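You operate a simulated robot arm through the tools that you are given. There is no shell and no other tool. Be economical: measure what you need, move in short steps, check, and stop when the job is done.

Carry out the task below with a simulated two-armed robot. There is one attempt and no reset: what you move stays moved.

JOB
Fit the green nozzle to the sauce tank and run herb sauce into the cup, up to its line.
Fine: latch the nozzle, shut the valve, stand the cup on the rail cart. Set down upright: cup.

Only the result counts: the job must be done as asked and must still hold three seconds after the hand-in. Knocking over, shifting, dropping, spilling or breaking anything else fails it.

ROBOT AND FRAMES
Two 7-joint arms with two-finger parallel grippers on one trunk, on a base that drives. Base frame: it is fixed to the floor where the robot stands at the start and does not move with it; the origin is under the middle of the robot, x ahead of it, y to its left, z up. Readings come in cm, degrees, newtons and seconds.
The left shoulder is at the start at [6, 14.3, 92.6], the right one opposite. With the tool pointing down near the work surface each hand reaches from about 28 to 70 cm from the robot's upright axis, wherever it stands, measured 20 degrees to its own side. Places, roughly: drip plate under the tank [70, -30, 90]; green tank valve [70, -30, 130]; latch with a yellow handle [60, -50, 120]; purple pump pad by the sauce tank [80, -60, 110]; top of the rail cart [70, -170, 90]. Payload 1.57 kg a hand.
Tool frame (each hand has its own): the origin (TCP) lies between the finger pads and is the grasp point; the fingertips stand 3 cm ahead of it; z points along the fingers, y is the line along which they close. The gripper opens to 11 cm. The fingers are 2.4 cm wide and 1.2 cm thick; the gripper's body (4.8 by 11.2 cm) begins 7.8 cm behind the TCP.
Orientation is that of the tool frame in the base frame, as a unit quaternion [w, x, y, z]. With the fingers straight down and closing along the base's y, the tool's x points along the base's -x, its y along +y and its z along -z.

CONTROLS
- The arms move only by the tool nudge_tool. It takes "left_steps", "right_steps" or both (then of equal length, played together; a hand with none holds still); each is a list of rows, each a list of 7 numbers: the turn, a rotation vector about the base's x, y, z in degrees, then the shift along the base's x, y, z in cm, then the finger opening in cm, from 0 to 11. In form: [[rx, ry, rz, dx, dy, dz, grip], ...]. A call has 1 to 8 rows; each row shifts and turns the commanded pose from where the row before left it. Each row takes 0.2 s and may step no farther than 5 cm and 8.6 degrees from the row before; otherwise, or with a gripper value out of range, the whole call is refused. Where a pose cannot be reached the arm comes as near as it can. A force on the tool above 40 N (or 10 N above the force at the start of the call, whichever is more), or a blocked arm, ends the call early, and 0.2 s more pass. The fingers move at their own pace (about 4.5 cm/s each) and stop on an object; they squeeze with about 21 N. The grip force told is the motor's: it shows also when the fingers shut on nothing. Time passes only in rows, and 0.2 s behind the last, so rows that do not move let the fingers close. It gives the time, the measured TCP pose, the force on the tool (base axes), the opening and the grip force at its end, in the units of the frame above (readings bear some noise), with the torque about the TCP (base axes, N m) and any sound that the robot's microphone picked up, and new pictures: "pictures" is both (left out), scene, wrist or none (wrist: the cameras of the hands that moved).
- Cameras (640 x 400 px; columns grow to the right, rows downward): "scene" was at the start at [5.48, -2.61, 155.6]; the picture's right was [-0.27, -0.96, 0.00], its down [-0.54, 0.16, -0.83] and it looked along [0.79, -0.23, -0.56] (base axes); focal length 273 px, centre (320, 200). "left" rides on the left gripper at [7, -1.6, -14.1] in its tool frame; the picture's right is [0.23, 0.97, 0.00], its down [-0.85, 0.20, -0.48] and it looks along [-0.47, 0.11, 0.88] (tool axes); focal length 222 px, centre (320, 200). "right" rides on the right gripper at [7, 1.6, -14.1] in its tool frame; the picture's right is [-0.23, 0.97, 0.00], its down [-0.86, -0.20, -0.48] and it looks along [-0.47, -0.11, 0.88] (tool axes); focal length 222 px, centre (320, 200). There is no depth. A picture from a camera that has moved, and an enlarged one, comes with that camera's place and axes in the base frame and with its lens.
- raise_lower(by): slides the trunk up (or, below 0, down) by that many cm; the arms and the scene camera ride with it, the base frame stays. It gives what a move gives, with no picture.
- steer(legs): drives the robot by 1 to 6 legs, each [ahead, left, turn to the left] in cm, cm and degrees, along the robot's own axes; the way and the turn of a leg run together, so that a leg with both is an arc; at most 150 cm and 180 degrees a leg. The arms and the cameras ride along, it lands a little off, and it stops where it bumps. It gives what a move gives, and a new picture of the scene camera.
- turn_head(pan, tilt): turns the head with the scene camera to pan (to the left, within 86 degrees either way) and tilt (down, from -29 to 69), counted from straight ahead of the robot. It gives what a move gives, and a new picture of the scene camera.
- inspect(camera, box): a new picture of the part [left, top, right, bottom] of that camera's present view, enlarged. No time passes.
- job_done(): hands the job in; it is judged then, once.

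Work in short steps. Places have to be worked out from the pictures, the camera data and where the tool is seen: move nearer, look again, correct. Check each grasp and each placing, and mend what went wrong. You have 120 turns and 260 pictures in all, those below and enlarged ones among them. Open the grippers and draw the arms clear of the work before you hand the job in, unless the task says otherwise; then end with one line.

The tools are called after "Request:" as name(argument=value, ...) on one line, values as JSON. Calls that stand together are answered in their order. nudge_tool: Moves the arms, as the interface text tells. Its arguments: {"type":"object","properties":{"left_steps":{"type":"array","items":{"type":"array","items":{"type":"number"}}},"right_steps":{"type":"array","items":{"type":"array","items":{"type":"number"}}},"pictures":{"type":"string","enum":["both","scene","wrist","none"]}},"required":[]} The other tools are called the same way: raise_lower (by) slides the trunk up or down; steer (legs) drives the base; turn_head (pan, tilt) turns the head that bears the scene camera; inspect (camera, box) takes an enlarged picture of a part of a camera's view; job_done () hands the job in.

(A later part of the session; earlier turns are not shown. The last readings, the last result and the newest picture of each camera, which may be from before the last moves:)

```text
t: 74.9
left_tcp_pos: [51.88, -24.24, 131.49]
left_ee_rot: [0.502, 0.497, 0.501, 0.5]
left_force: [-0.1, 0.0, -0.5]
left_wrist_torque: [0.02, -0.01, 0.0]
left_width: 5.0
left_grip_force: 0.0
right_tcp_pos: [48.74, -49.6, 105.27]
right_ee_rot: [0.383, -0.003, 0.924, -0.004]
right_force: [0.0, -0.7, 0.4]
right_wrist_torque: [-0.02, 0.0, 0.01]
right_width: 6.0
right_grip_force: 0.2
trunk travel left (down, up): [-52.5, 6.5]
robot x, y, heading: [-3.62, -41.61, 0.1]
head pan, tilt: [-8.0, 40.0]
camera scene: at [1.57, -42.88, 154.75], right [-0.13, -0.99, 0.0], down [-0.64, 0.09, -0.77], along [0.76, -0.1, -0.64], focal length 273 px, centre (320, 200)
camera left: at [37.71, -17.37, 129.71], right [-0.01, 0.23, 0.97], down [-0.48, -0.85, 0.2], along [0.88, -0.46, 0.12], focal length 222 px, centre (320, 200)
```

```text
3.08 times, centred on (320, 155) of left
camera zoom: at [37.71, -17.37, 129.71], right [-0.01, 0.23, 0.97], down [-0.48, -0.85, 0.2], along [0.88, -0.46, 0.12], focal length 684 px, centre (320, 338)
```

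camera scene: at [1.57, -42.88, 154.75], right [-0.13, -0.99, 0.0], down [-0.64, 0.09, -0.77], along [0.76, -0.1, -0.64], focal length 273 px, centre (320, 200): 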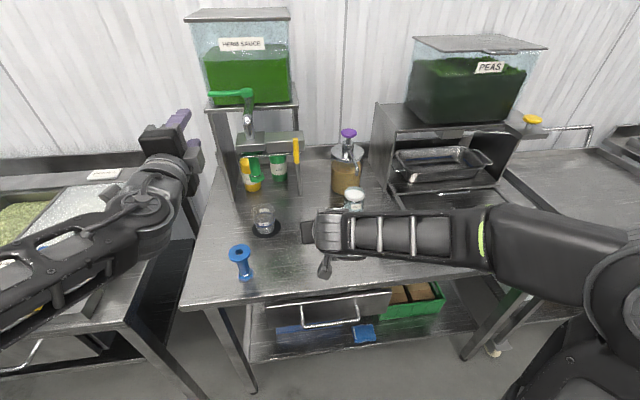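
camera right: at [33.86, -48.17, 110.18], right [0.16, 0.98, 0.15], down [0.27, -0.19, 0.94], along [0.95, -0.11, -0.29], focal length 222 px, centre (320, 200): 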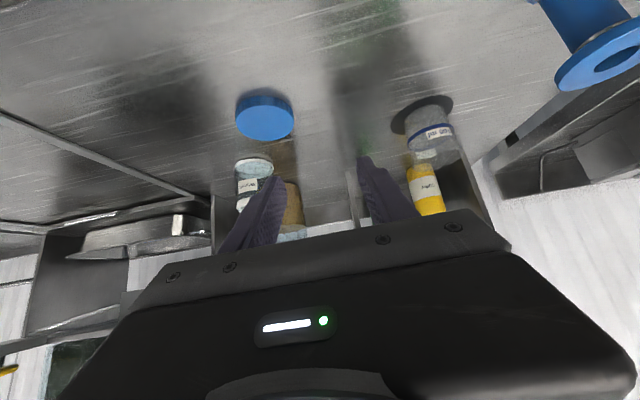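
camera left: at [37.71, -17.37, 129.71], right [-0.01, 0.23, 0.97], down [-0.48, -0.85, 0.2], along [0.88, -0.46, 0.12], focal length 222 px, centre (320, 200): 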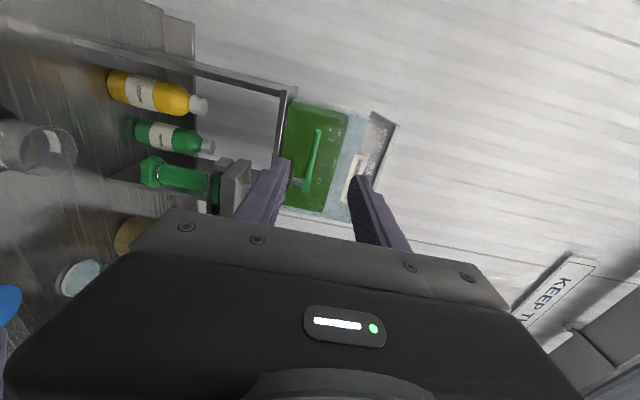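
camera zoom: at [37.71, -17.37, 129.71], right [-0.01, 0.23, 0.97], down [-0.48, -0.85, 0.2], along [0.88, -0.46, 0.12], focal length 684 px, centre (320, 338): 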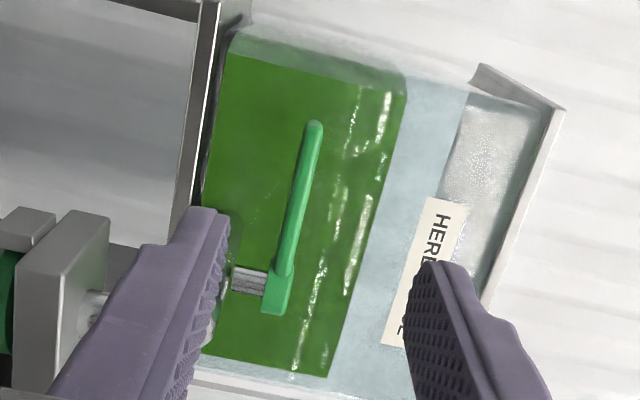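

Bar height ≈ 131.4 confirmed. I advance so the pads straddle the bar near its tip at (73.6, -26).

Request:
nudge_tool(left_steps=[[0, 0, 0, 4.5, -0.5, 0, 5], [0, 0, 0, 4.5, -0.5, 0, 5], [0, 0, 0, 4.5, -0.5, 0, 5], [0, 0, 0, 4.0, -0.3, 0, 5], [0, 0, 0, 0, 0, 0, 5]], pictures="both")

Request:
inspect(camera="scene", box=[180, 60, 300, 140])

```text
t: 76.1
left_tcp_pos: [69.55, -25.85, 131.26]
left_ee_rot: [0.503, 0.497, 0.501, 0.5]
left_force: [-1.1, -0.4, -0.6]
left_wrist_torque: [0.03, -0.01, 0.01]
left_width: 5.04
left_grip_force: 0.1
right_tcp_pos: [48.67, -49.7, 105.23]
right_ee_rot: [0.383, -0.003, 0.924, -0.004]
right_force: [0.1, 0.2, -0.3]
right_wrist_torque: [0.03, -0.01, -0.01]
right_width: 6.0
right_grip_force: 0.0
trunk travel left (down, up): [-52.5, 6.5]
robot x, y, heading: [-3.57, -41.39, 0.1]
head pan, tilt: [-8.0, 40.0]
camera scene: at [1.51, -42.89, 154.75], right [-0.13, -0.99, 0.0], down [-0.64, 0.09, -0.77], along [0.76, -0.1, -0.64], focal length 273 px, centre (320, 200)
camera left: at [55.35, -18.89, 129.55], right [-0.01, 0.23, 0.97], down [-0.48, -0.85, 0.2], along [0.88, -0.46, 0.12], focal length 222 px, centre (320, 200)
```

scene: 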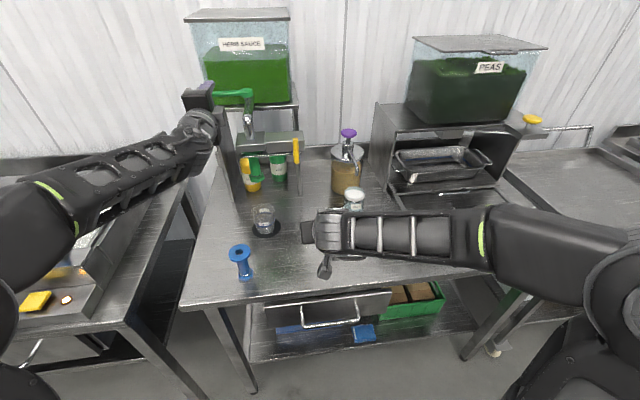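
left: 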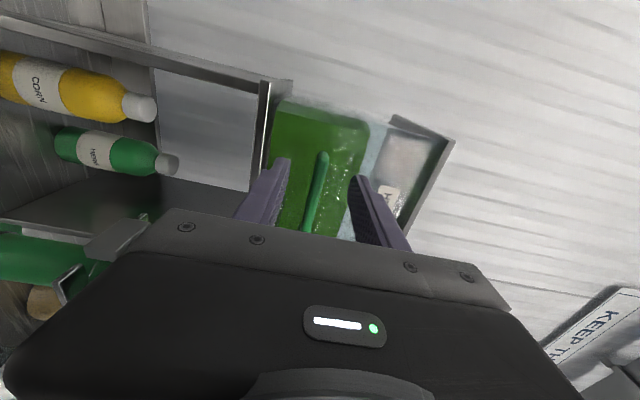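

```text
5.00 times, centred on (240, 100) of scene
camera zoom: at [1.51, -42.89, 154.75], right [-0.13, -0.99, 0.0], down [-0.64, 0.09, -0.77], along [0.76, -0.1, -0.64], focal length 1364 px, centre (720, 700)
```

zoom: 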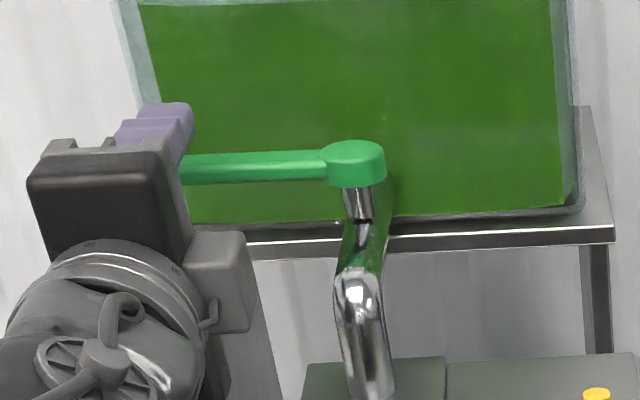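

Bar between the fingers at x ≈ 74.5. Advance 4.5 cm and close on the bar.

Request:
nudge_tool(left_steps=[[0, 0, 0, 2.2, -0.3, 0.1, 5], [0, 0, 0, 2.3, -0.3, 0.1, 5], [0, 0, 0, 0, 0, 0, 5], [0, 0, 0, 0, 0, 0, 3], [0, 0, 0, 0, 0, 0, 1.5], [0, 0, 0, 0, 0, 0, 0.5], [0, 0, 0, 0, 0, 0, 0.5]], pictures="wrist")

Request:
inspect(camera="scene", box=[180, 60, 300, 140])

```text
t: 77.7
left_tcp_pos: [74.01, -26.52, 131.37]
left_ee_rot: [0.502, 0.498, 0.501, 0.499]
left_force: [-2.7, 0.8, -7.8]
left_wrist_torque: [0.1, 0.01, -0.11]
left_width: 1.18
left_grip_force: 3.8
right_tcp_pos: [48.7, -49.66, 105.19]
right_ee_rot: [0.383, -0.004, 0.924, -0.004]
right_force: [0.4, -0.6, -0.3]
right_wrist_torque: [0.0, 0.01, 0.01]
right_width: 6.01
right_grip_force: 0.0
trunk travel left (down, up): [-52.5, 6.5]
robot x, y, heading: [-3.82, -41.61, 0.4]
head pan, tilt: [-8.0, 40.0]
camera left: at [59.91, -19.57, 129.68], right [0.0, 0.23, 0.97], down [-0.48, -0.85, 0.2], along [0.88, -0.46, 0.11], focal length 222 px, centre (320, 200)
```

left: 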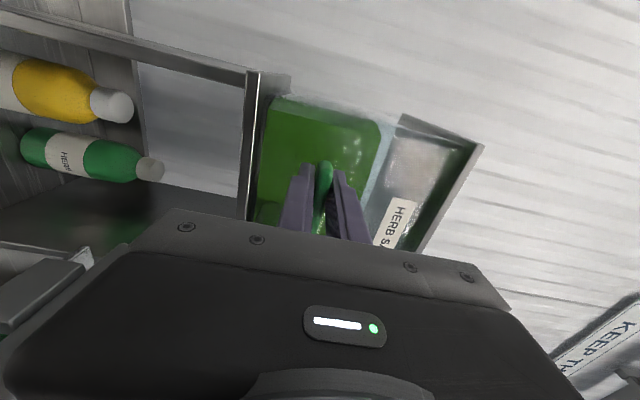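

```text
5.00 times, centred on (240, 100) of scene
camera zoom: at [1.63, -42.87, 154.74], right [-0.13, -0.99, 0.0], down [-0.64, 0.09, -0.77], along [0.76, -0.1, -0.64], focal length 1364 px, centre (720, 700)
```

zoom: 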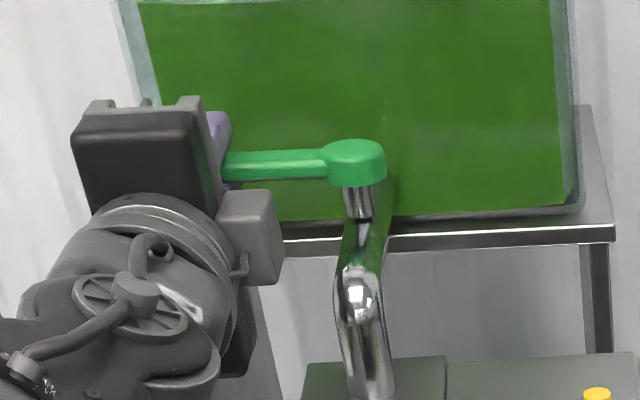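

Bar gripped. I pull the lever toward the robot by about 20° along its arc and watch the cup.

Request:
nudge_tool(left_steps=[[0, 0, 0, 0, 0, 0, 0.5], [0, 0, 0, -1.25, -0.1, 0, 0.5], [0, 0, 0, -1.2, -0.3, 0, 0.5]], pictures="none")

Request:
inspect(camera="scene", box=[180, 70, 310, 250])

```text
t: 78.5
left_tcp_pos: [71.44, -26.8, 131.4]
left_ee_rot: [0.501, 0.497, 0.502, 0.5]
left_force: [0.3, 2.4, -9.1]
left_wrist_torque: [0.14, 0.15, 0.14]
left_width: 1.28
left_grip_force: 4.5
right_tcp_pos: [48.92, -49.56, 105.19]
right_ee_rot: [0.381, -0.004, 0.924, -0.004]
right_force: [-1.5, 0.3, -1.0]
right_wrist_torque: [0.02, -0.01, 0.02]
right_width: 5.99
right_grip_force: 0.1
trunk travel left (down, up): [-52.5, 6.5]
robot x, y, heading: [-3.61, -41.27, 0.6]
head pan, tilt: [-8.0, 40.0]
```

```text
2.22 times, centred on (245, 160) of scene
camera zoom: at [1.73, -42.82, 154.74], right [-0.13, -0.99, 0.0], down [-0.64, 0.09, -0.77], along [0.76, -0.1, -0.64], focal length 606 px, centre (487, 289)
```

zoom: 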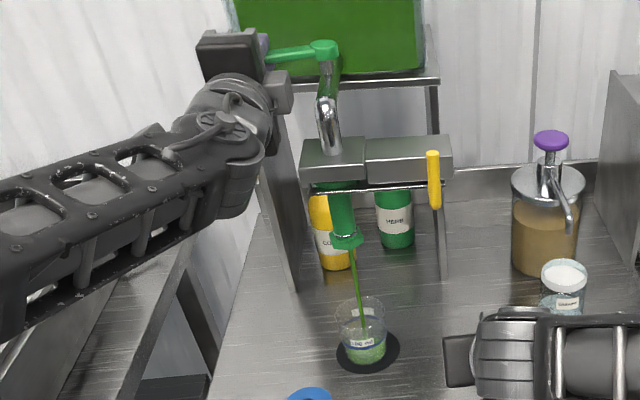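

Sauce flows into the cup. I check the level now from the right wrist camera (no time passes).

Request:
inspect(camera="right", box=[370, 70, 490, 190])

Request:
inspect(camera="scene", box=[240, 190, 290, 245])

```text
3.33 times, centred on (430, 130) of right
camera zoom: at [33.98, -48.1, 110.15], right [0.16, 0.98, 0.15], down [0.27, -0.19, 0.94], along [0.95, -0.11, -0.29], focal length 740 px, centre (-47, 433)
```

zoom: 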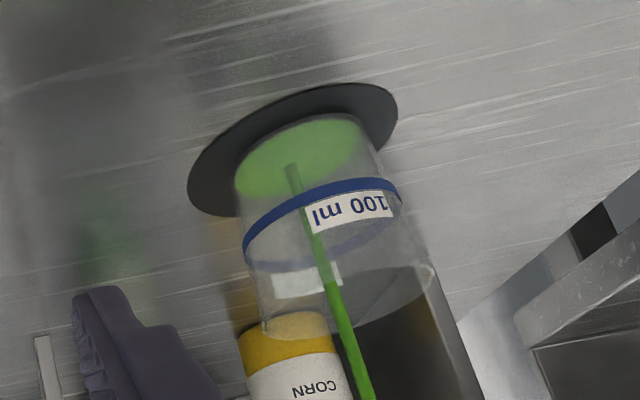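

```text
7.27 times, centred on (265, 218) of scene
camera zoom: at [1.73, -42.82, 154.74], right [-0.13, -0.99, 0.0], down [-0.64, 0.09, -0.77], along [0.76, -0.1, -0.64], focal length 1984 px, centre (720, 73)
```

zoom: 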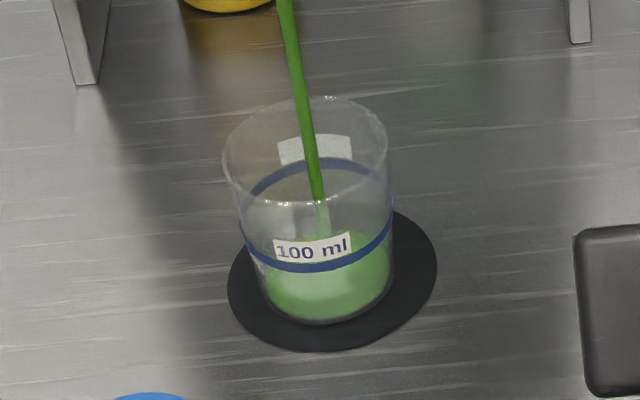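

Level is still low. I let 0.6 s pass and look again.

Request:
nudge_tool(left_steps=[[0, 0, 0, 0, 0, 0, 0.5], [0, 0, 0, 0, 0, 0, 0.5]], pictures="none")

Request:
inspect(camera="scene", box=[240, 190, 290, 245])

Request:
inspect(camera="right", box=[370, 70, 490, 190])

```text
t: 79.1
left_tcp_pos: [71.61, -26.74, 131.42]
left_ee_rot: [0.502, 0.497, 0.502, 0.499]
left_force: [0.8, 3.3, -8.6]
left_wrist_torque: [0.14, 0.18, 0.1]
left_width: 1.33
left_grip_force: 4.8
right_tcp_pos: [48.8, -49.47, 105.1]
right_ee_rot: [0.382, -0.005, 0.924, -0.003]
right_force: [-0.3, 0.2, 1.0]
right_wrist_torque: [-0.02, 0.01, 0.06]
right_width: 6.02
right_grip_force: 0.1
trunk travel left (down, up): [-52.5, 6.5]
robot x, y, heading: [-3.56, -41.59, 0.4]
head pan, tilt: [-8.0, 40.0]
```

```text
7.27 times, centred on (265, 218) of scene
camera zoom: at [1.72, -42.8, 154.74], right [-0.13, -0.99, 0.0], down [-0.64, 0.09, -0.77], along [0.76, -0.1, -0.64], focal length 1984 px, centre (720, 73)
```

zoom: 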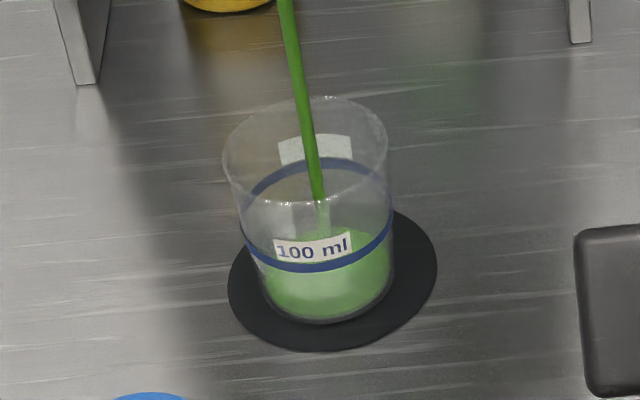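

```text
3.33 times, centred on (430, 130) of right
camera zoom: at [33.97, -48.08, 110.15], right [0.16, 0.98, 0.15], down [0.27, -0.19, 0.94], along [0.95, -0.11, -0.29], focal length 740 px, centre (-47, 433)
```

zoom: 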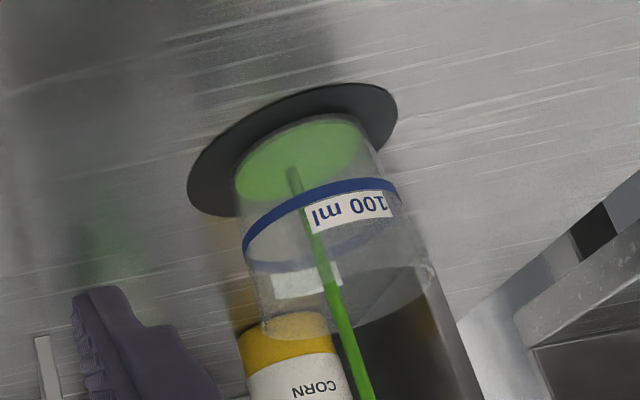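

The rise is slow; wait about 1.8 s.

Request:
nudge_tool(left_steps=[[0, 0, 0, 0, 0, 0, 0.5], [0, 0, 0, 0, 0, 0, 0.5], [0, 0, 0, 0, 0, 0, 0.5], [0, 0, 0, 0, 0, 0, 0.5], [0, 0, 0, 0, 0, 0, 0.5], [0, 0, 0, 0, 0, 0, 0.5], [0, 0, 0, 0, 0, 0, 0.5], [0, 0, 0, 0, 0, 0, 0.5]], pictures="none")

Request:
inspect(camera="scene", box=[240, 190, 290, 245])

Request:
inspect(camera="right", box=[370, 70, 490, 190])

```text
t: 80.9
left_tcp_pos: [71.51, -26.93, 131.44]
left_ee_rot: [0.503, 0.496, 0.502, 0.499]
left_force: [0.0, 4.5, -9.5]
left_wrist_torque: [0.15, 0.19, 0.12]
left_width: 1.37
left_grip_force: 5.0
right_tcp_pos: [48.94, -49.53, 105.17]
right_ee_rot: [0.381, -0.004, 0.924, -0.004]
right_force: [0.7, -0.4, -0.3]
right_wrist_torque: [0.0, 0.0, 0.03]
right_width: 6.0
right_grip_force: 0.1
trunk travel left (down, up): [-52.5, 6.5]
robot x, y, heading: [-4.12, -41.4, 0.2]
head pan, tilt: [-8.0, 40.0]
```

```text
7.27 times, centred on (265, 218) of scene
camera zoom: at [1.71, -42.79, 154.74], right [-0.13, -0.99, 0.0], down [-0.64, 0.09, -0.77], along [0.76, -0.1, -0.64], focal length 1984 px, centre (720, 73)
```

zoom: 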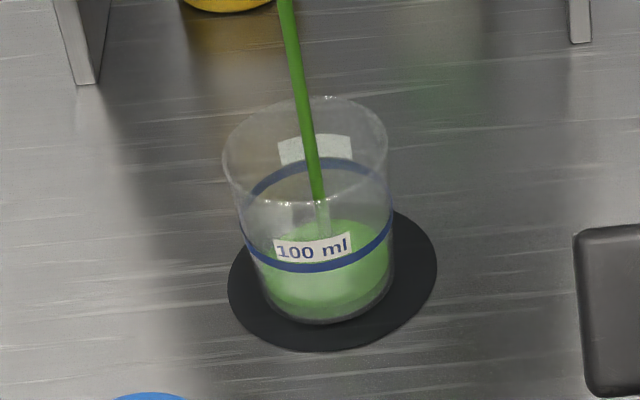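

```text
3.33 times, centred on (430, 130) of right
camera zoom: at [33.96, -48.08, 110.16], right [0.16, 0.98, 0.15], down [0.27, -0.19, 0.94], along [0.95, -0.11, -0.29], focal length 740 px, centre (-47, 433)
```

zoom: 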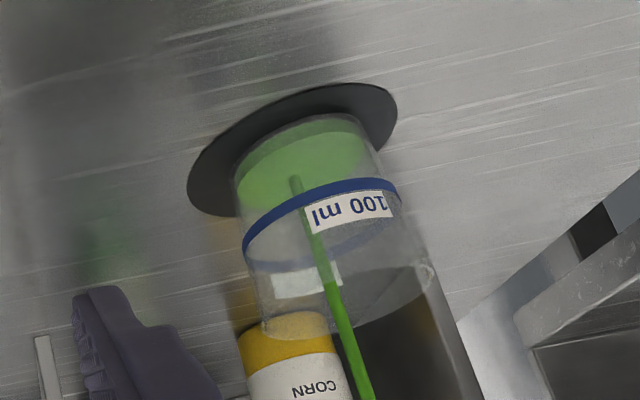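

About a quarter of the way to the line. Wait ~3.6 s more, then look.

Request:
nudge_tool(left_steps=[[0, 0, 0, 0, 0, 0, 0.5], [0, 0, 0, 0, 0, 0, 0.5], [0, 0, 0, 0, 0, 0, 0.5], [0, 0, 0, 0, 0, 0, 0.5], [0, 0, 0, 0, 0, 0, 0.5], [0, 0, 0, 0, 0, 0, 0.5], [0, 0, 0, 0, 0, 0, 0.5], [0, 0, 0, 0, 0, 0, 0.5]], pictures="none")

Request:
nudge_tool(left_steps=[[0, 0, 0, 0, 0, 0, 0.5], [0, 0, 0, 0, 0, 0, 0.5], [0, 0, 0, 0, 0, 0, 0.5], [0, 0, 0, 0, 0, 0, 0.5], [0, 0, 0, 0, 0, 0, 0.5], [0, 0, 0, 0, 0, 0, 0.5], [0, 0, 0, 0, 0, 0, 0.5], [0, 0, 0, 0, 0, 0, 0.5]], pictures="none")

Request:
inspect(camera="scene", box=[240, 190, 290, 245])

Request:
inspect(camera="right", box=[370, 70, 490, 190])

```text
t: 82.7
left_tcp_pos: [71.66, -26.87, 131.51]
left_ee_rot: [0.502, 0.497, 0.502, 0.499]
left_force: [-0.7, 4.1, -10.0]
left_wrist_torque: [0.15, 0.19, 0.07]
left_width: 1.37
left_grip_force: 4.6
right_tcp_pos: [48.83, -49.65, 105.11]
right_ee_rot: [0.382, -0.004, 0.924, -0.004]
right_force: [0.2, 0.8, -0.3]
right_wrist_torque: [0.02, -0.04, 0.0]
right_width: 5.99
right_grip_force: 0.0
trunk travel left (down, up): [-52.5, 6.5]
robot x, y, heading: [-3.82, -41.7, 0.4]
head pan, tilt: [-8.0, 40.0]
```

```text
t: 84.5
left_tcp_pos: [71.37, -26.85, 131.43]
left_ee_rot: [0.503, 0.496, 0.502, 0.499]
left_force: [0.0, 3.5, -9.7]
left_wrist_torque: [0.15, 0.17, 0.1]
left_width: 1.37
left_grip_force: 4.8
right_tcp_pos: [48.93, -49.59, 105.23]
right_ee_rot: [0.382, -0.004, 0.924, -0.003]
right_force: [0.4, -0.3, 0.2]
right_wrist_torque: [0.01, 0.03, 0.01]
right_width: 6.02
right_grip_force: 0.1
trunk travel left (down, up): [-52.5, 6.5]
robot x, y, heading: [-3.66, -42.02, 0.2]
head pan, tilt: [-8.0, 40.0]
```

```text
7.27 times, centred on (265, 218) of scene
camera zoom: at [1.7, -42.8, 154.74], right [-0.13, -0.99, 0.0], down [-0.64, 0.09, -0.77], along [0.76, -0.1, -0.64], focal length 1984 px, centre (720, 73)
```

zoom: 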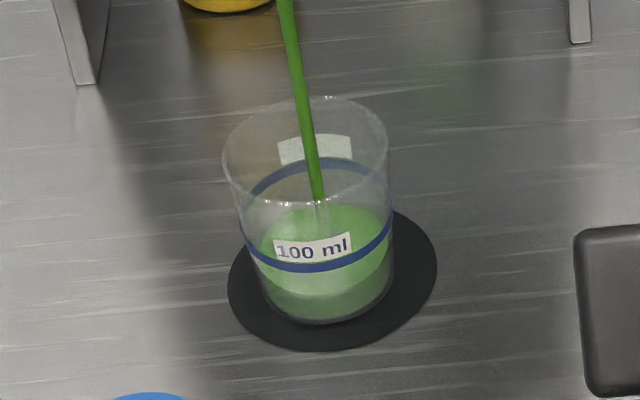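

```text
3.33 times, centred on (430, 130) of right
camera zoom: at [33.96, -48.09, 110.16], right [0.16, 0.98, 0.15], down [0.27, -0.19, 0.94], along [0.95, -0.11, -0.29], focal length 740 px, centre (-47, 433)
```

zoom: 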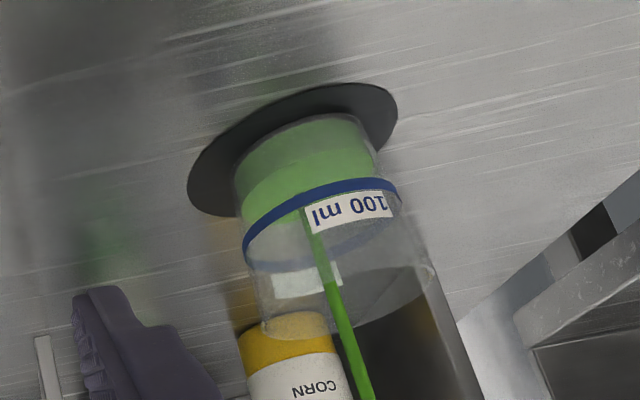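

Roughly 45% of the way, ~4 px/s in the scene zoom with ~42 px to go. Wait about 5.4 s.

Request:
nudge_tool(left_steps=[[0, 0, 0, 0, 0, 0, 0.5], [0, 0, 0, 0, 0, 0, 0.5], [0, 0, 0, 0, 0, 0, 0.5], [0, 0, 0, 0, 0, 0, 0.5], [0, 0, 0, 0, 0, 0, 0.5], [0, 0, 0, 0, 0, 0, 0.5], [0, 0, 0, 0, 0, 0, 0.5], [0, 0, 0, 0, 0, 0, 0.5]], pictures="none")

Request:
nudge_tool(left_steps=[[0, 0, 0, 0, 0, 0, 0.5], [0, 0, 0, 0, 0, 0, 0.5], [0, 0, 0, 0, 0, 0, 0.5], [0, 0, 0, 0, 0, 0, 0.5], [0, 0, 0, 0, 0, 0, 0.5], [0, 0, 0, 0, 0, 0, 0.5], [0, 0, 0, 0, 0, 0, 0.5], [0, 0, 0, 0, 0, 0, 0.5]], pictures="none")

Request:
nudge_tool(left_steps=[[0, 0, 0, 0, 0, 0, 0.5], [0, 0, 0, 0, 0, 0, 0.5], [0, 0, 0, 0, 0, 0, 0.5], [0, 0, 0, 0, 0, 0, 0.5], [0, 0, 0, 0, 0, 0, 0.5], [0, 0, 0, 0, 0, 0, 0.5]], pictures="none")

Request:
inspect(camera="scene", box=[240, 190, 290, 245])

Request:
inspect(camera="right", box=[370, 70, 490, 190])

```text
t: 86.3
left_tcp_pos: [71.53, -26.89, 131.48]
left_ee_rot: [0.502, 0.497, 0.502, 0.498]
left_force: [0.0, 3.2, -10.2]
left_wrist_torque: [0.14, 0.19, 0.08]
left_width: 1.36
left_grip_force: 4.9
right_tcp_pos: [48.78, -49.6, 105.22]
right_ee_rot: [0.382, -0.005, 0.924, -0.003]
right_force: [-0.3, 0.3, -0.8]
right_wrist_torque: [0.01, -0.01, 0.0]
right_width: 5.97
right_grip_force: 0.0
trunk travel left (down, up): [-52.5, 6.5]
robot x, y, heading: [-3.67, -41.6, 0.3]
head pan, tilt: [-8.0, 40.0]
```

```text
t: 88.1
left_tcp_pos: [71.41, -26.99, 131.44]
left_ee_rot: [0.502, 0.497, 0.502, 0.499]
left_force: [0.4, 2.9, -10.3]
left_wrist_torque: [0.15, 0.17, 0.09]
left_width: 1.4
left_grip_force: 4.8
right_tcp_pos: [48.87, -49.5, 105.08]
right_ee_rot: [0.382, -0.005, 0.924, -0.003]
right_force: [-0.1, 0.0, 0.2]
right_wrist_torque: [0.0, -0.02, 0.01]
right_width: 5.99
right_grip_force: 0.1
trunk travel left (down, up): [-52.5, 6.5]
robot x, y, heading: [-3.89, -41.08, 0.2]
head pan, tilt: [-8.0, 40.0]
```

```text
t: 89.5
left_tcp_pos: [71.46, -26.95, 131.49]
left_ee_rot: [0.502, 0.497, 0.502, 0.499]
left_force: [0.2, 3.7, -8.8]
left_wrist_torque: [0.16, 0.23, 0.06]
left_width: 1.34
left_grip_force: 4.5
right_tcp_pos: [48.9, -49.57, 105.22]
right_ee_rot: [0.382, -0.005, 0.924, -0.003]
right_force: [-0.3, 0.0, 0.6]
right_wrist_torque: [0.03, 0.01, 0.01]
right_width: 5.98
right_grip_force: 0.1
trunk travel left (down, up): [-52.5, 6.5]
robot x, y, heading: [-3.84, -42.03, 0.2]
head pan, tilt: [-8.0, 40.0]
```

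```text
7.27 times, centred on (265, 218) of scene
camera zoom: at [1.7, -42.81, 154.74], right [-0.13, -0.99, 0.0], down [-0.64, 0.09, -0.77], along [0.76, -0.1, -0.64], focal length 1984 px, centre (720, 73)
```

zoom: 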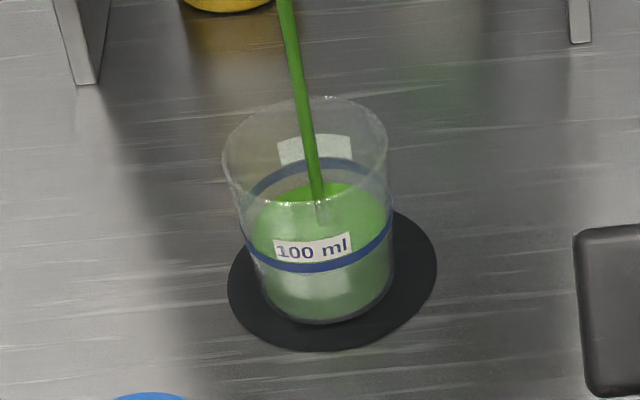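

```text
3.33 times, centred on (430, 130) of right
camera zoom: at [33.96, -48.09, 110.16], right [0.16, 0.98, 0.15], down [0.27, -0.19, 0.94], along [0.95, -0.11, -0.29], focal length 740 px, centre (-47, 433)
```

zoom: 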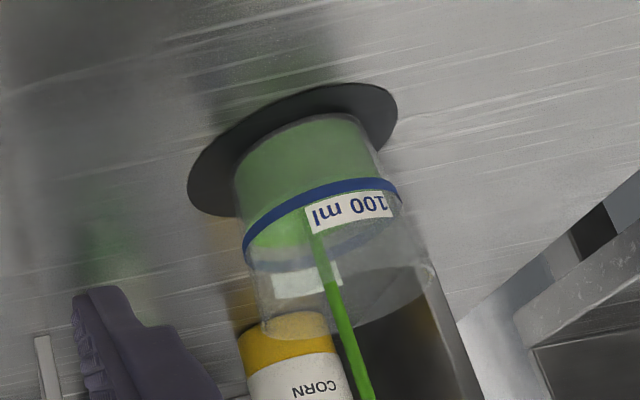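

Surface is ~20 px below the line's middle at ~4.2 px/s. Wait ~2.8 s more.

Request:
nudge_tool(left_steps=[[0, 0, 0, 0, 0, 0, 0.5], [0, 0, 0, 0, 0, 0, 0.5], [0, 0, 0, 0, 0, 0, 0.5], [0, 0, 0, 0, 0, 0, 0.5], [0, 0, 0, 0, 0, 0, 0.5], [0, 0, 0, 0, 0, 0, 0.5], [0, 0, 0, 0, 0, 0, 0.5], [0, 0, 0, 0, 0, 0, 0.5]], pictures="none")

Request:
nudge_tool(left_steps=[[0, 0, 0, 0, 0, 0, 0.5], [0, 0, 0, 0, 0, 0, 0.5], [0, 0, 0, 0, 0, 0, 0.5], [0, 0, 0, 0, 0, 0, 0.5]], pictures="none")

Request:
inspect(camera="scene", box=[250, 198, 280, 235])

Request:
inspect(camera="right", box=[400, 90, 460, 160])

```text
t: 91.3
left_tcp_pos: [71.53, -26.86, 131.42]
left_ee_rot: [0.503, 0.497, 0.502, 0.498]
left_force: [-0.3, 3.6, -9.3]
left_wrist_torque: [0.11, 0.21, 0.05]
left_width: 1.34
left_grip_force: 5.0
right_tcp_pos: [48.85, -49.52, 105.26]
right_ee_rot: [0.382, -0.004, 0.924, -0.004]
right_force: [0.0, 0.6, 0.5]
right_wrist_torque: [0.02, -0.03, 0.0]
right_width: 6.0
right_grip_force: 0.0
trunk travel left (down, up): [-52.5, 6.5]
robot x, y, heading: [-3.88, -41.53, 0.3]
head pan, tilt: [-8.0, 40.0]
```

```text
t: 92.3
left_tcp_pos: [71.51, -26.83, 131.47]
left_ee_rot: [0.502, 0.496, 0.502, 0.499]
left_force: [-0.2, 3.4, -9.8]
left_wrist_torque: [0.11, 0.17, 0.1]
left_width: 1.36
left_grip_force: 4.8
right_tcp_pos: [48.79, -49.4, 105.27]
right_ee_rot: [0.382, -0.004, 0.924, -0.004]
right_force: [-0.3, -0.1, 0.6]
right_wrist_torque: [-0.02, 0.03, 0.02]
right_width: 5.99
right_grip_force: 0.1
trunk travel left (down, up): [-52.5, 6.5]
robot x, y, heading: [-3.93, -41.62, 0.2]
head pan, tilt: [-8.0, 40.0]
```

```text
10.81 times, centred on (265, 216) of scene
camera zoom: at [1.7, -42.81, 154.74], right [-0.13, -0.99, 0.0], down [-0.64, 0.09, -0.77], along [0.76, -0.1, -0.64], focal length 2949 px, centre (915, 22)
```

zoom: 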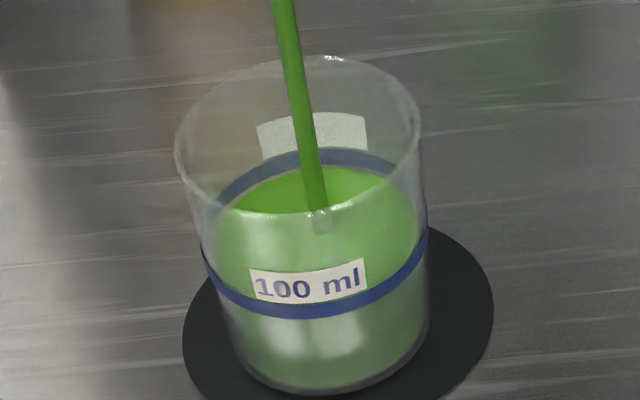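

```text
5.71 times, centred on (430, 125) of right
camera zoom: at [33.96, -48.09, 110.16], right [0.16, 0.98, 0.15], down [0.27, -0.19, 0.94], along [0.95, -0.11, -0.29], focal length 1269 px, centre (-309, 629)
```

zoom: 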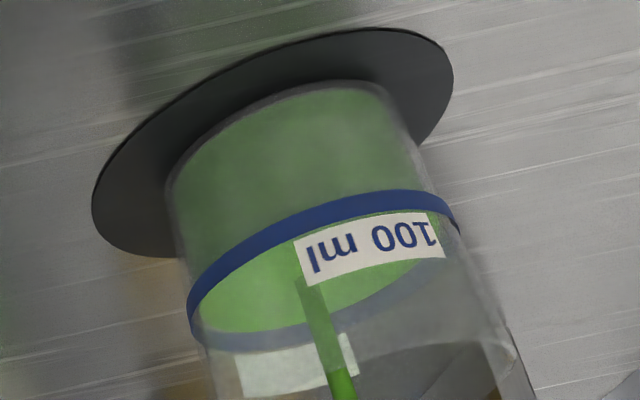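

Surface is at the line's lower edge. Hold 0.8 s more, then close the lever along the same arc, slightly past to its stop.

Request:
nudge_tool(left_steps=[[0, 0, 0, 0, 0, 0, 0.5], [0, 0, 0, 0, 0, 0, 0.5], [0, 0, 0, 0, 0, 0, 0.5], [0, 0, 0, 0, 0, 0, 0.5], [0, 0, 0, 1.2, 0.3, 0, 0.5], [0, 0, 0, 1.25, 0.1, 0, 0.5], [0, 0, 0, 0.4, 0, 0, 0.5]], pictures="none")

Request:
inspect(camera="scene", box=[180, 70, 310, 250])

Request:
inspect(camera="scene", box=[250, 198, 280, 235])

```text
t: 93.9
left_tcp_pos: [74.4, -26.69, 131.55]
left_ee_rot: [0.503, 0.498, 0.5, 0.499]
left_force: [-6.0, 0.1, -13.0]
left_wrist_torque: [0.1, 0.06, -0.08]
left_width: 1.62
left_grip_force: 6.3
right_tcp_pos: [48.88, -49.53, 105.24]
right_ee_rot: [0.383, -0.004, 0.924, -0.004]
right_force: [1.0, 1.0, 0.2]
right_wrist_torque: [0.01, -0.02, -0.01]
right_width: 6.02
right_grip_force: 0.1
trunk travel left (down, up): [-52.5, 6.5]
robot x, y, heading: [-4.02, -41.73, 0.5]
head pan, tilt: [-8.0, 40.0]
```

```text
2.22 times, centred on (245, 160) of scene
camera zoom: at [1.64, -42.89, 154.74], right [-0.13, -0.99, 0.0], down [-0.64, 0.09, -0.77], along [0.76, -0.1, -0.64], focal length 606 px, centre (487, 289)
```

zoom: 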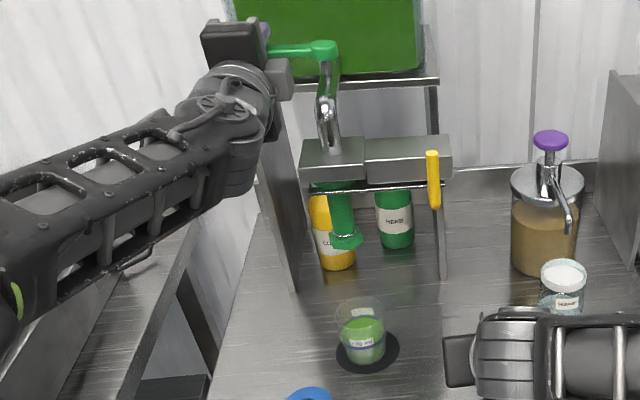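

```text
10.81 times, centred on (265, 216) of scene
camera zoom: at [1.64, -42.89, 154.74], right [-0.13, -0.99, 0.0], down [-0.64, 0.09, -0.77], along [0.76, -0.1, -0.64], focal length 2949 px, centre (915, 22)
```

zoom: 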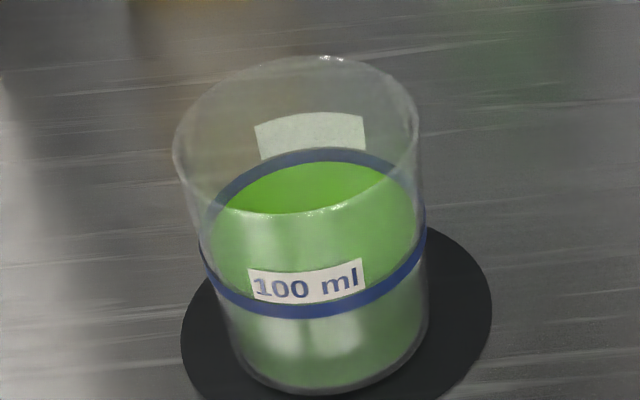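

Flow stopped; the surface lies within the line's band. Check from the right camera too.

Request:
inspect(camera="right", box=[400, 90, 460, 160])

Request:
inspect(camera="scene", box=[190, 60, 300, 130])

```text
5.71 times, centred on (430, 125) of right
camera zoom: at [33.92, -48.15, 110.17], right [0.16, 0.98, 0.15], down [0.27, -0.19, 0.94], along [0.95, -0.11, -0.29], focal length 1269 px, centre (-309, 629)
```

zoom: 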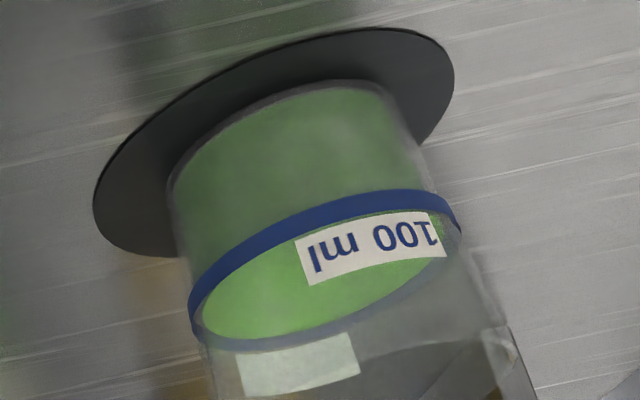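

```text
5.71 times, centred on (245, 95) of scene
camera zoom: at [1.64, -42.89, 154.74], right [-0.13, -0.99, 0.0], down [-0.64, 0.09, -0.77], along [0.76, -0.1, -0.64], focal length 1559 px, centre (749, 800)
```

zoom: 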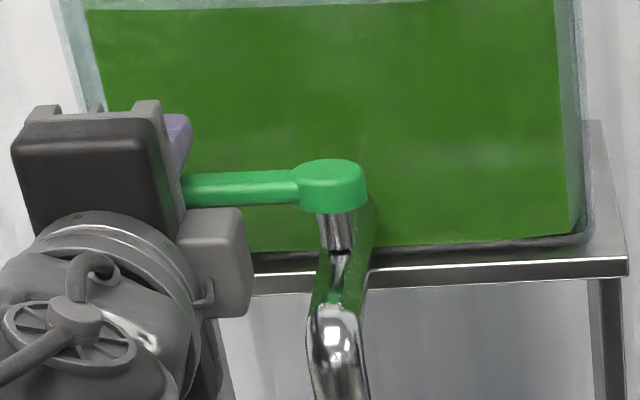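

Level is in the line band and the lever is back at its closed stop. I open the left hand and withdraw straight back.

Request:
nudge_tool(left_steps=[[0, 0, 0, 0, 0, 0, 2.5], [0, 0, 0, 0, 0, 0, 4], [0, 0, 0, 0, 0, 0, 5], [0, 0, 0, -2, 0, 0, 5], [0, 0, 0, -4, 0.5, 0, 5], [0, 0, 0, -5, 1, 0, 5], [0, 0, 0, -5, 2, 0, 5], [0, 0, 0, -5, 3, 0, 5]], pictures="none")

Request:
inspect(camera="scene", box=[190, 60, 300, 250])

```text
refused: row 6 steps farther than a row can; nothing moved
```

```text
2.11 times, centred on (245, 155) of scene
camera zoom: at [1.64, -42.89, 154.74], right [-0.13, -0.99, 0.0], down [-0.64, 0.09, -0.77], along [0.76, -0.1, -0.64], focal length 574 px, centre (478, 295)
```

zoom: 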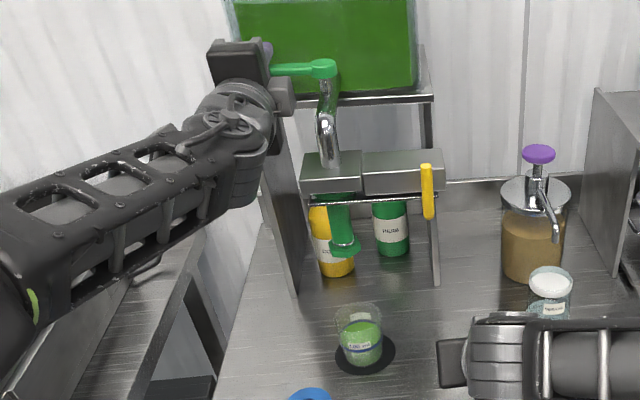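

Same move with smaller steps.

Request:
nudge_tool(left_steps=[[0, 0, 0, 0, 0, 0, 2.5], [0, 0, 0, 0, 0, 0, 4], [0, 0, 0, 0, 0, 0, 5], [0, 0, 0, -2, 0, 0, 5], [0, 0, 0, -4, 0.5, 0, 5], [0, 0, 0, -4.5, 1, 0, 5], [0, 0, 0, -4.5, 2, 0, 5], [0, 0, 0, -4, 2.5, 0, 5]], pictures="none")

Request:
inspect(camera="scene", box=[190, 60, 310, 140])

Request:
inspect(camera="scene", box=[240, 140, 290, 245])

```text
t: 95.7
left_tcp_pos: [55.28, -20.58, 131.86]
left_ee_rot: [0.503, 0.497, 0.501, 0.499]
left_force: [0.3, 0.3, -0.3]
left_wrist_torque: [0.0, 0.0, -0.05]
left_width: 5.02
left_grip_force: 0.2
right_tcp_pos: [48.54, -49.61, 105.43]
right_ee_rot: [0.382, -0.004, 0.924, -0.004]
right_force: [0.4, 1.5, -0.2]
right_wrist_torque: [0.0, 0.01, -0.01]
right_width: 5.97
right_grip_force: 0.0
trunk travel left (down, up): [-52.5, 6.5]
robot x, y, heading: [-4.21, -41.41, 0.4]
head pan, tilt: [-8.0, 40.0]
```

```text
5.00 times, centred on (250, 100) of scene
camera zoom: at [1.45, -42.84, 154.76], right [-0.13, -0.99, 0.0], down [-0.64, 0.09, -0.77], along [0.76, -0.1, -0.64], focal length 1364 px, centre (670, 700)
```

zoom: 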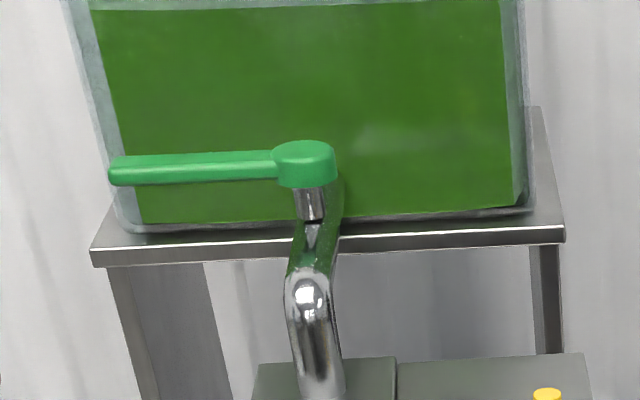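

```text
3.81 times, centred on (265, 192) of scene
camera zoom: at [1.45, -42.84, 154.76], right [-0.13, -0.99, 0.0], down [-0.64, 0.09, -0.77], along [0.76, -0.1, -0.64], focal length 1039 px, centre (530, 229)
```

zoom: 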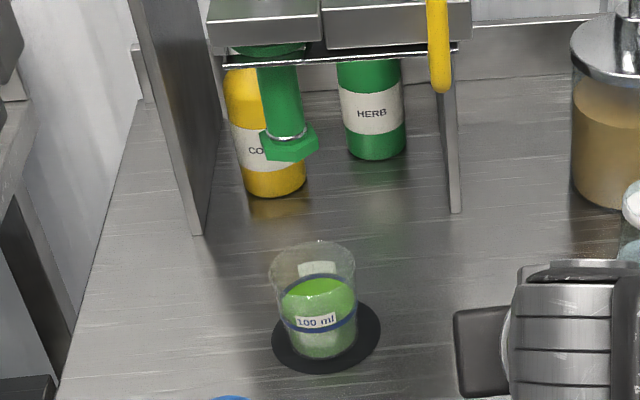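

Valve closed, no drip. For the cup I yaw the right hand 25° left so its camera clears the blue nozzle, and go to a pre-grasp point.

Request:
nudge_tool(right_steps=[[0, 0, 6.25, 2, 2.5, 0, 9.5], [0, 0, 6.25, 2, 2.5, 0, 9.5], [0, 0, 6.25, 2, 2.5, 0, 9.5], [0, 0, 6.25, 2, 2.5, 0, 9.5], [0, 0, 0, 2.1, 2.4, -0.6, 9.5], [0, 0, 0, 0, 0, 0, 9.5]], left_steps=[[0, 0, 0, -2, 3, 0, 5], [0, 0, 0, -2, 3, 0, 5], [0, 0, 0, -2, 3, 0, 5], [0, 0, 0, 0, 0, 0, 5], [0, 0, 0, 0, 0, 0, 5], [0, 0, 0, 0, 0, 0, 5]], pictures="wrist")

Request:
inspect(camera="right", box=[220, 50, 440, 220])

```text
t: 97.1
left_tcp_pos: [49.58, -11.81, 131.87]
left_ee_rot: [0.502, 0.496, 0.501, 0.501]
left_force: [-0.3, -0.3, 0.5]
left_wrist_torque: [0.0, 0.01, 0.03]
left_width: 5.01
left_grip_force: 0.1
right_tcp_pos: [58.64, -37.2, 104.67]
right_ee_rot: [0.374, -0.204, 0.901, 0.079]
right_force: [-0.3, 0.4, 1.4]
right_wrist_torque: [0.01, -0.05, -0.02]
right_width: 9.5
right_grip_force: 0.1
trunk travel left (down, up): [-52.5, 6.5]
robot x, y, heading: [-3.77, -41.81, 0.1]
head pan, tilt: [-8.0, 40.0]
camera right: at [44.48, -42.27, 109.62], right [-0.27, 0.95, 0.15], down [0.32, -0.06, 0.94], along [0.91, 0.3, -0.29], focal length 222 px, centre (320, 200)
camera left: at [35.41, -4.74, 130.15], right [-0.01, 0.23, 0.97], down [-0.48, -0.85, 0.2], along [0.88, -0.46, 0.12], focal length 222 px, centre (320, 200)
```

right: 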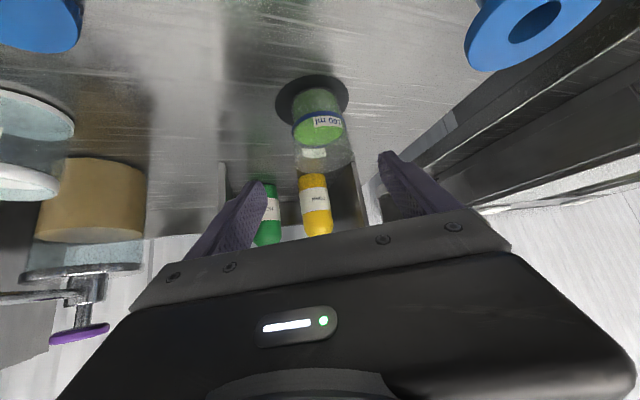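
left: 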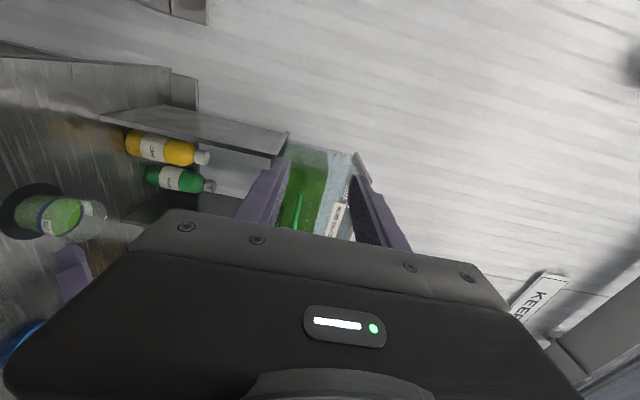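

```text
2.35 times, centred on (330, 135) of right
camera zoom: at [44.48, -42.27, 109.62], right [-0.27, 0.95, 0.15], down [0.32, -0.06, 0.94], along [0.91, 0.3, -0.29], focal length 523 px, centre (296, 353)
```

zoom: 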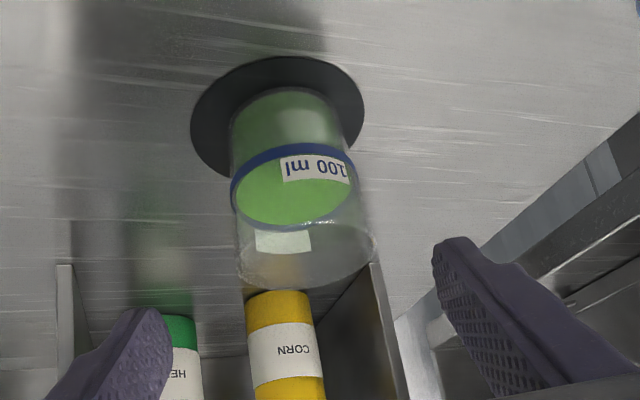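

Cup centre ≈ (66, -33.9). I approach along the finger axis and close.

Request:
nudge_tool(right_steps=[[0, 0, 0, 2.5, 1.1, -2.8, 9.5], [0, 0, 0, 2.5, 1.1, -2.8, 9.5], [0, 0, 0, 2.4, 1.1, -2.6, 9.5], [0, 0, 0, 0, 0, 0, 9.5]], pictures="wrist")

Request:
inspect(camera="scene", box=[200, 180, 320, 300])

```text
t: 98.1
left_tcp_pos: [49.64, -11.7, 131.95]
left_ee_rot: [0.503, 0.497, 0.501, 0.5]
left_force: [0.2, -1.0, 0.4]
left_wrist_torque: [-0.03, 0.0, -0.02]
left_width: 5.03
left_grip_force: 0.0
right_tcp_pos: [66.12, -34.05, 96.54]
right_ee_rot: [0.374, -0.203, 0.901, 0.079]
right_force: [-0.3, 0.1, 0.7]
right_wrist_torque: [-0.03, 0.01, 0.03]
right_width: 9.51
right_grip_force: 0.1
trunk travel left (down, up): [-52.5, 6.5]
robot x, y, heading: [-3.88, -41.69, 0.5]
head pan, tilt: [-8.0, 40.0]
camera right: at [51.98, -38.98, 101.46], right [-0.27, 0.95, 0.15], down [0.32, -0.06, 0.94], along [0.91, 0.3, -0.29], focal length 222 px, centre (320, 200)
```

right: 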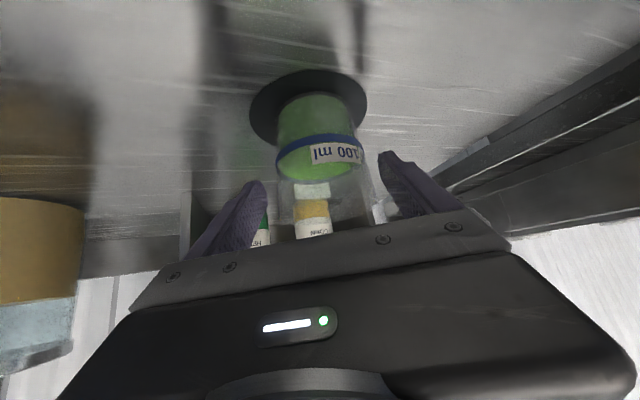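

```text
3.33 times, centred on (260, 240) of scene
camera zoom: at [1.52, -42.9, 154.75], right [-0.13, -0.99, 0.0], down [-0.64, 0.09, -0.77], along [0.76, -0.1, -0.64], focal length 909 px, centre (520, 67)
```

zoom: 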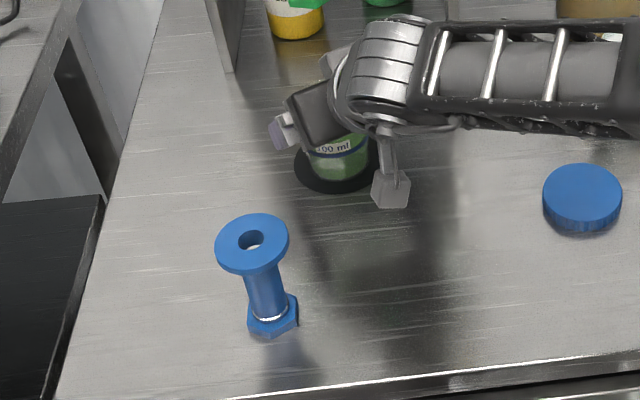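

Well clear of the blue nozzle. Lower 0.6 and close.

Request:
nudge_tool(right_steps=[[0, 0, 0, 0.2, 0.1, -0.6, 9.5], [0, 0, 0, 0, 0, 0, 8], [0, 0, 0, 0, 0, 0, 7], [0, 0, 0, 0, 0, 0, 6], [0, 0, 0, 0, 0, 0, 5], [0, 0, 0, 0, 0, 0, 5]], pictures="wrist")

```text
t: 99.5
left_tcp_pos: [49.6, -11.69, 131.86]
left_ee_rot: [0.503, 0.495, 0.501, 0.501]
left_force: [-0.1, 0.3, -0.1]
left_wrist_torque: [0.02, 0.01, -0.02]
left_width: 4.97
left_grip_force: 0.1
right_tcp_pos: [66.28, -33.87, 95.92]
right_ee_rot: [0.375, -0.204, 0.901, 0.079]
right_force: [-0.3, 0.4, 0.1]
right_wrist_torque: [-0.03, -0.05, 0.03]
right_width: 6.37
right_grip_force: 20.6
trunk travel left (down, up): [-52.5, 6.5]
robot x, y, heading: [-4.11, -41.43, 0.3]
head pan, tilt: [-8.0, 40.0]
camera right: at [52.14, -38.84, 100.9], right [-0.27, 0.95, 0.15], down [0.32, -0.06, 0.94], along [0.91, 0.3, -0.29], focal length 222 px, centre (320, 200)
```

right: 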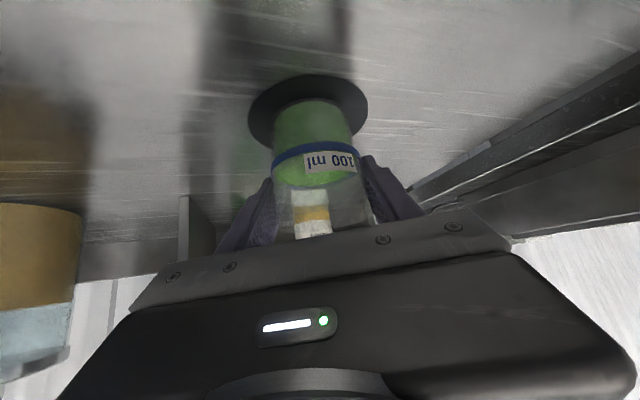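

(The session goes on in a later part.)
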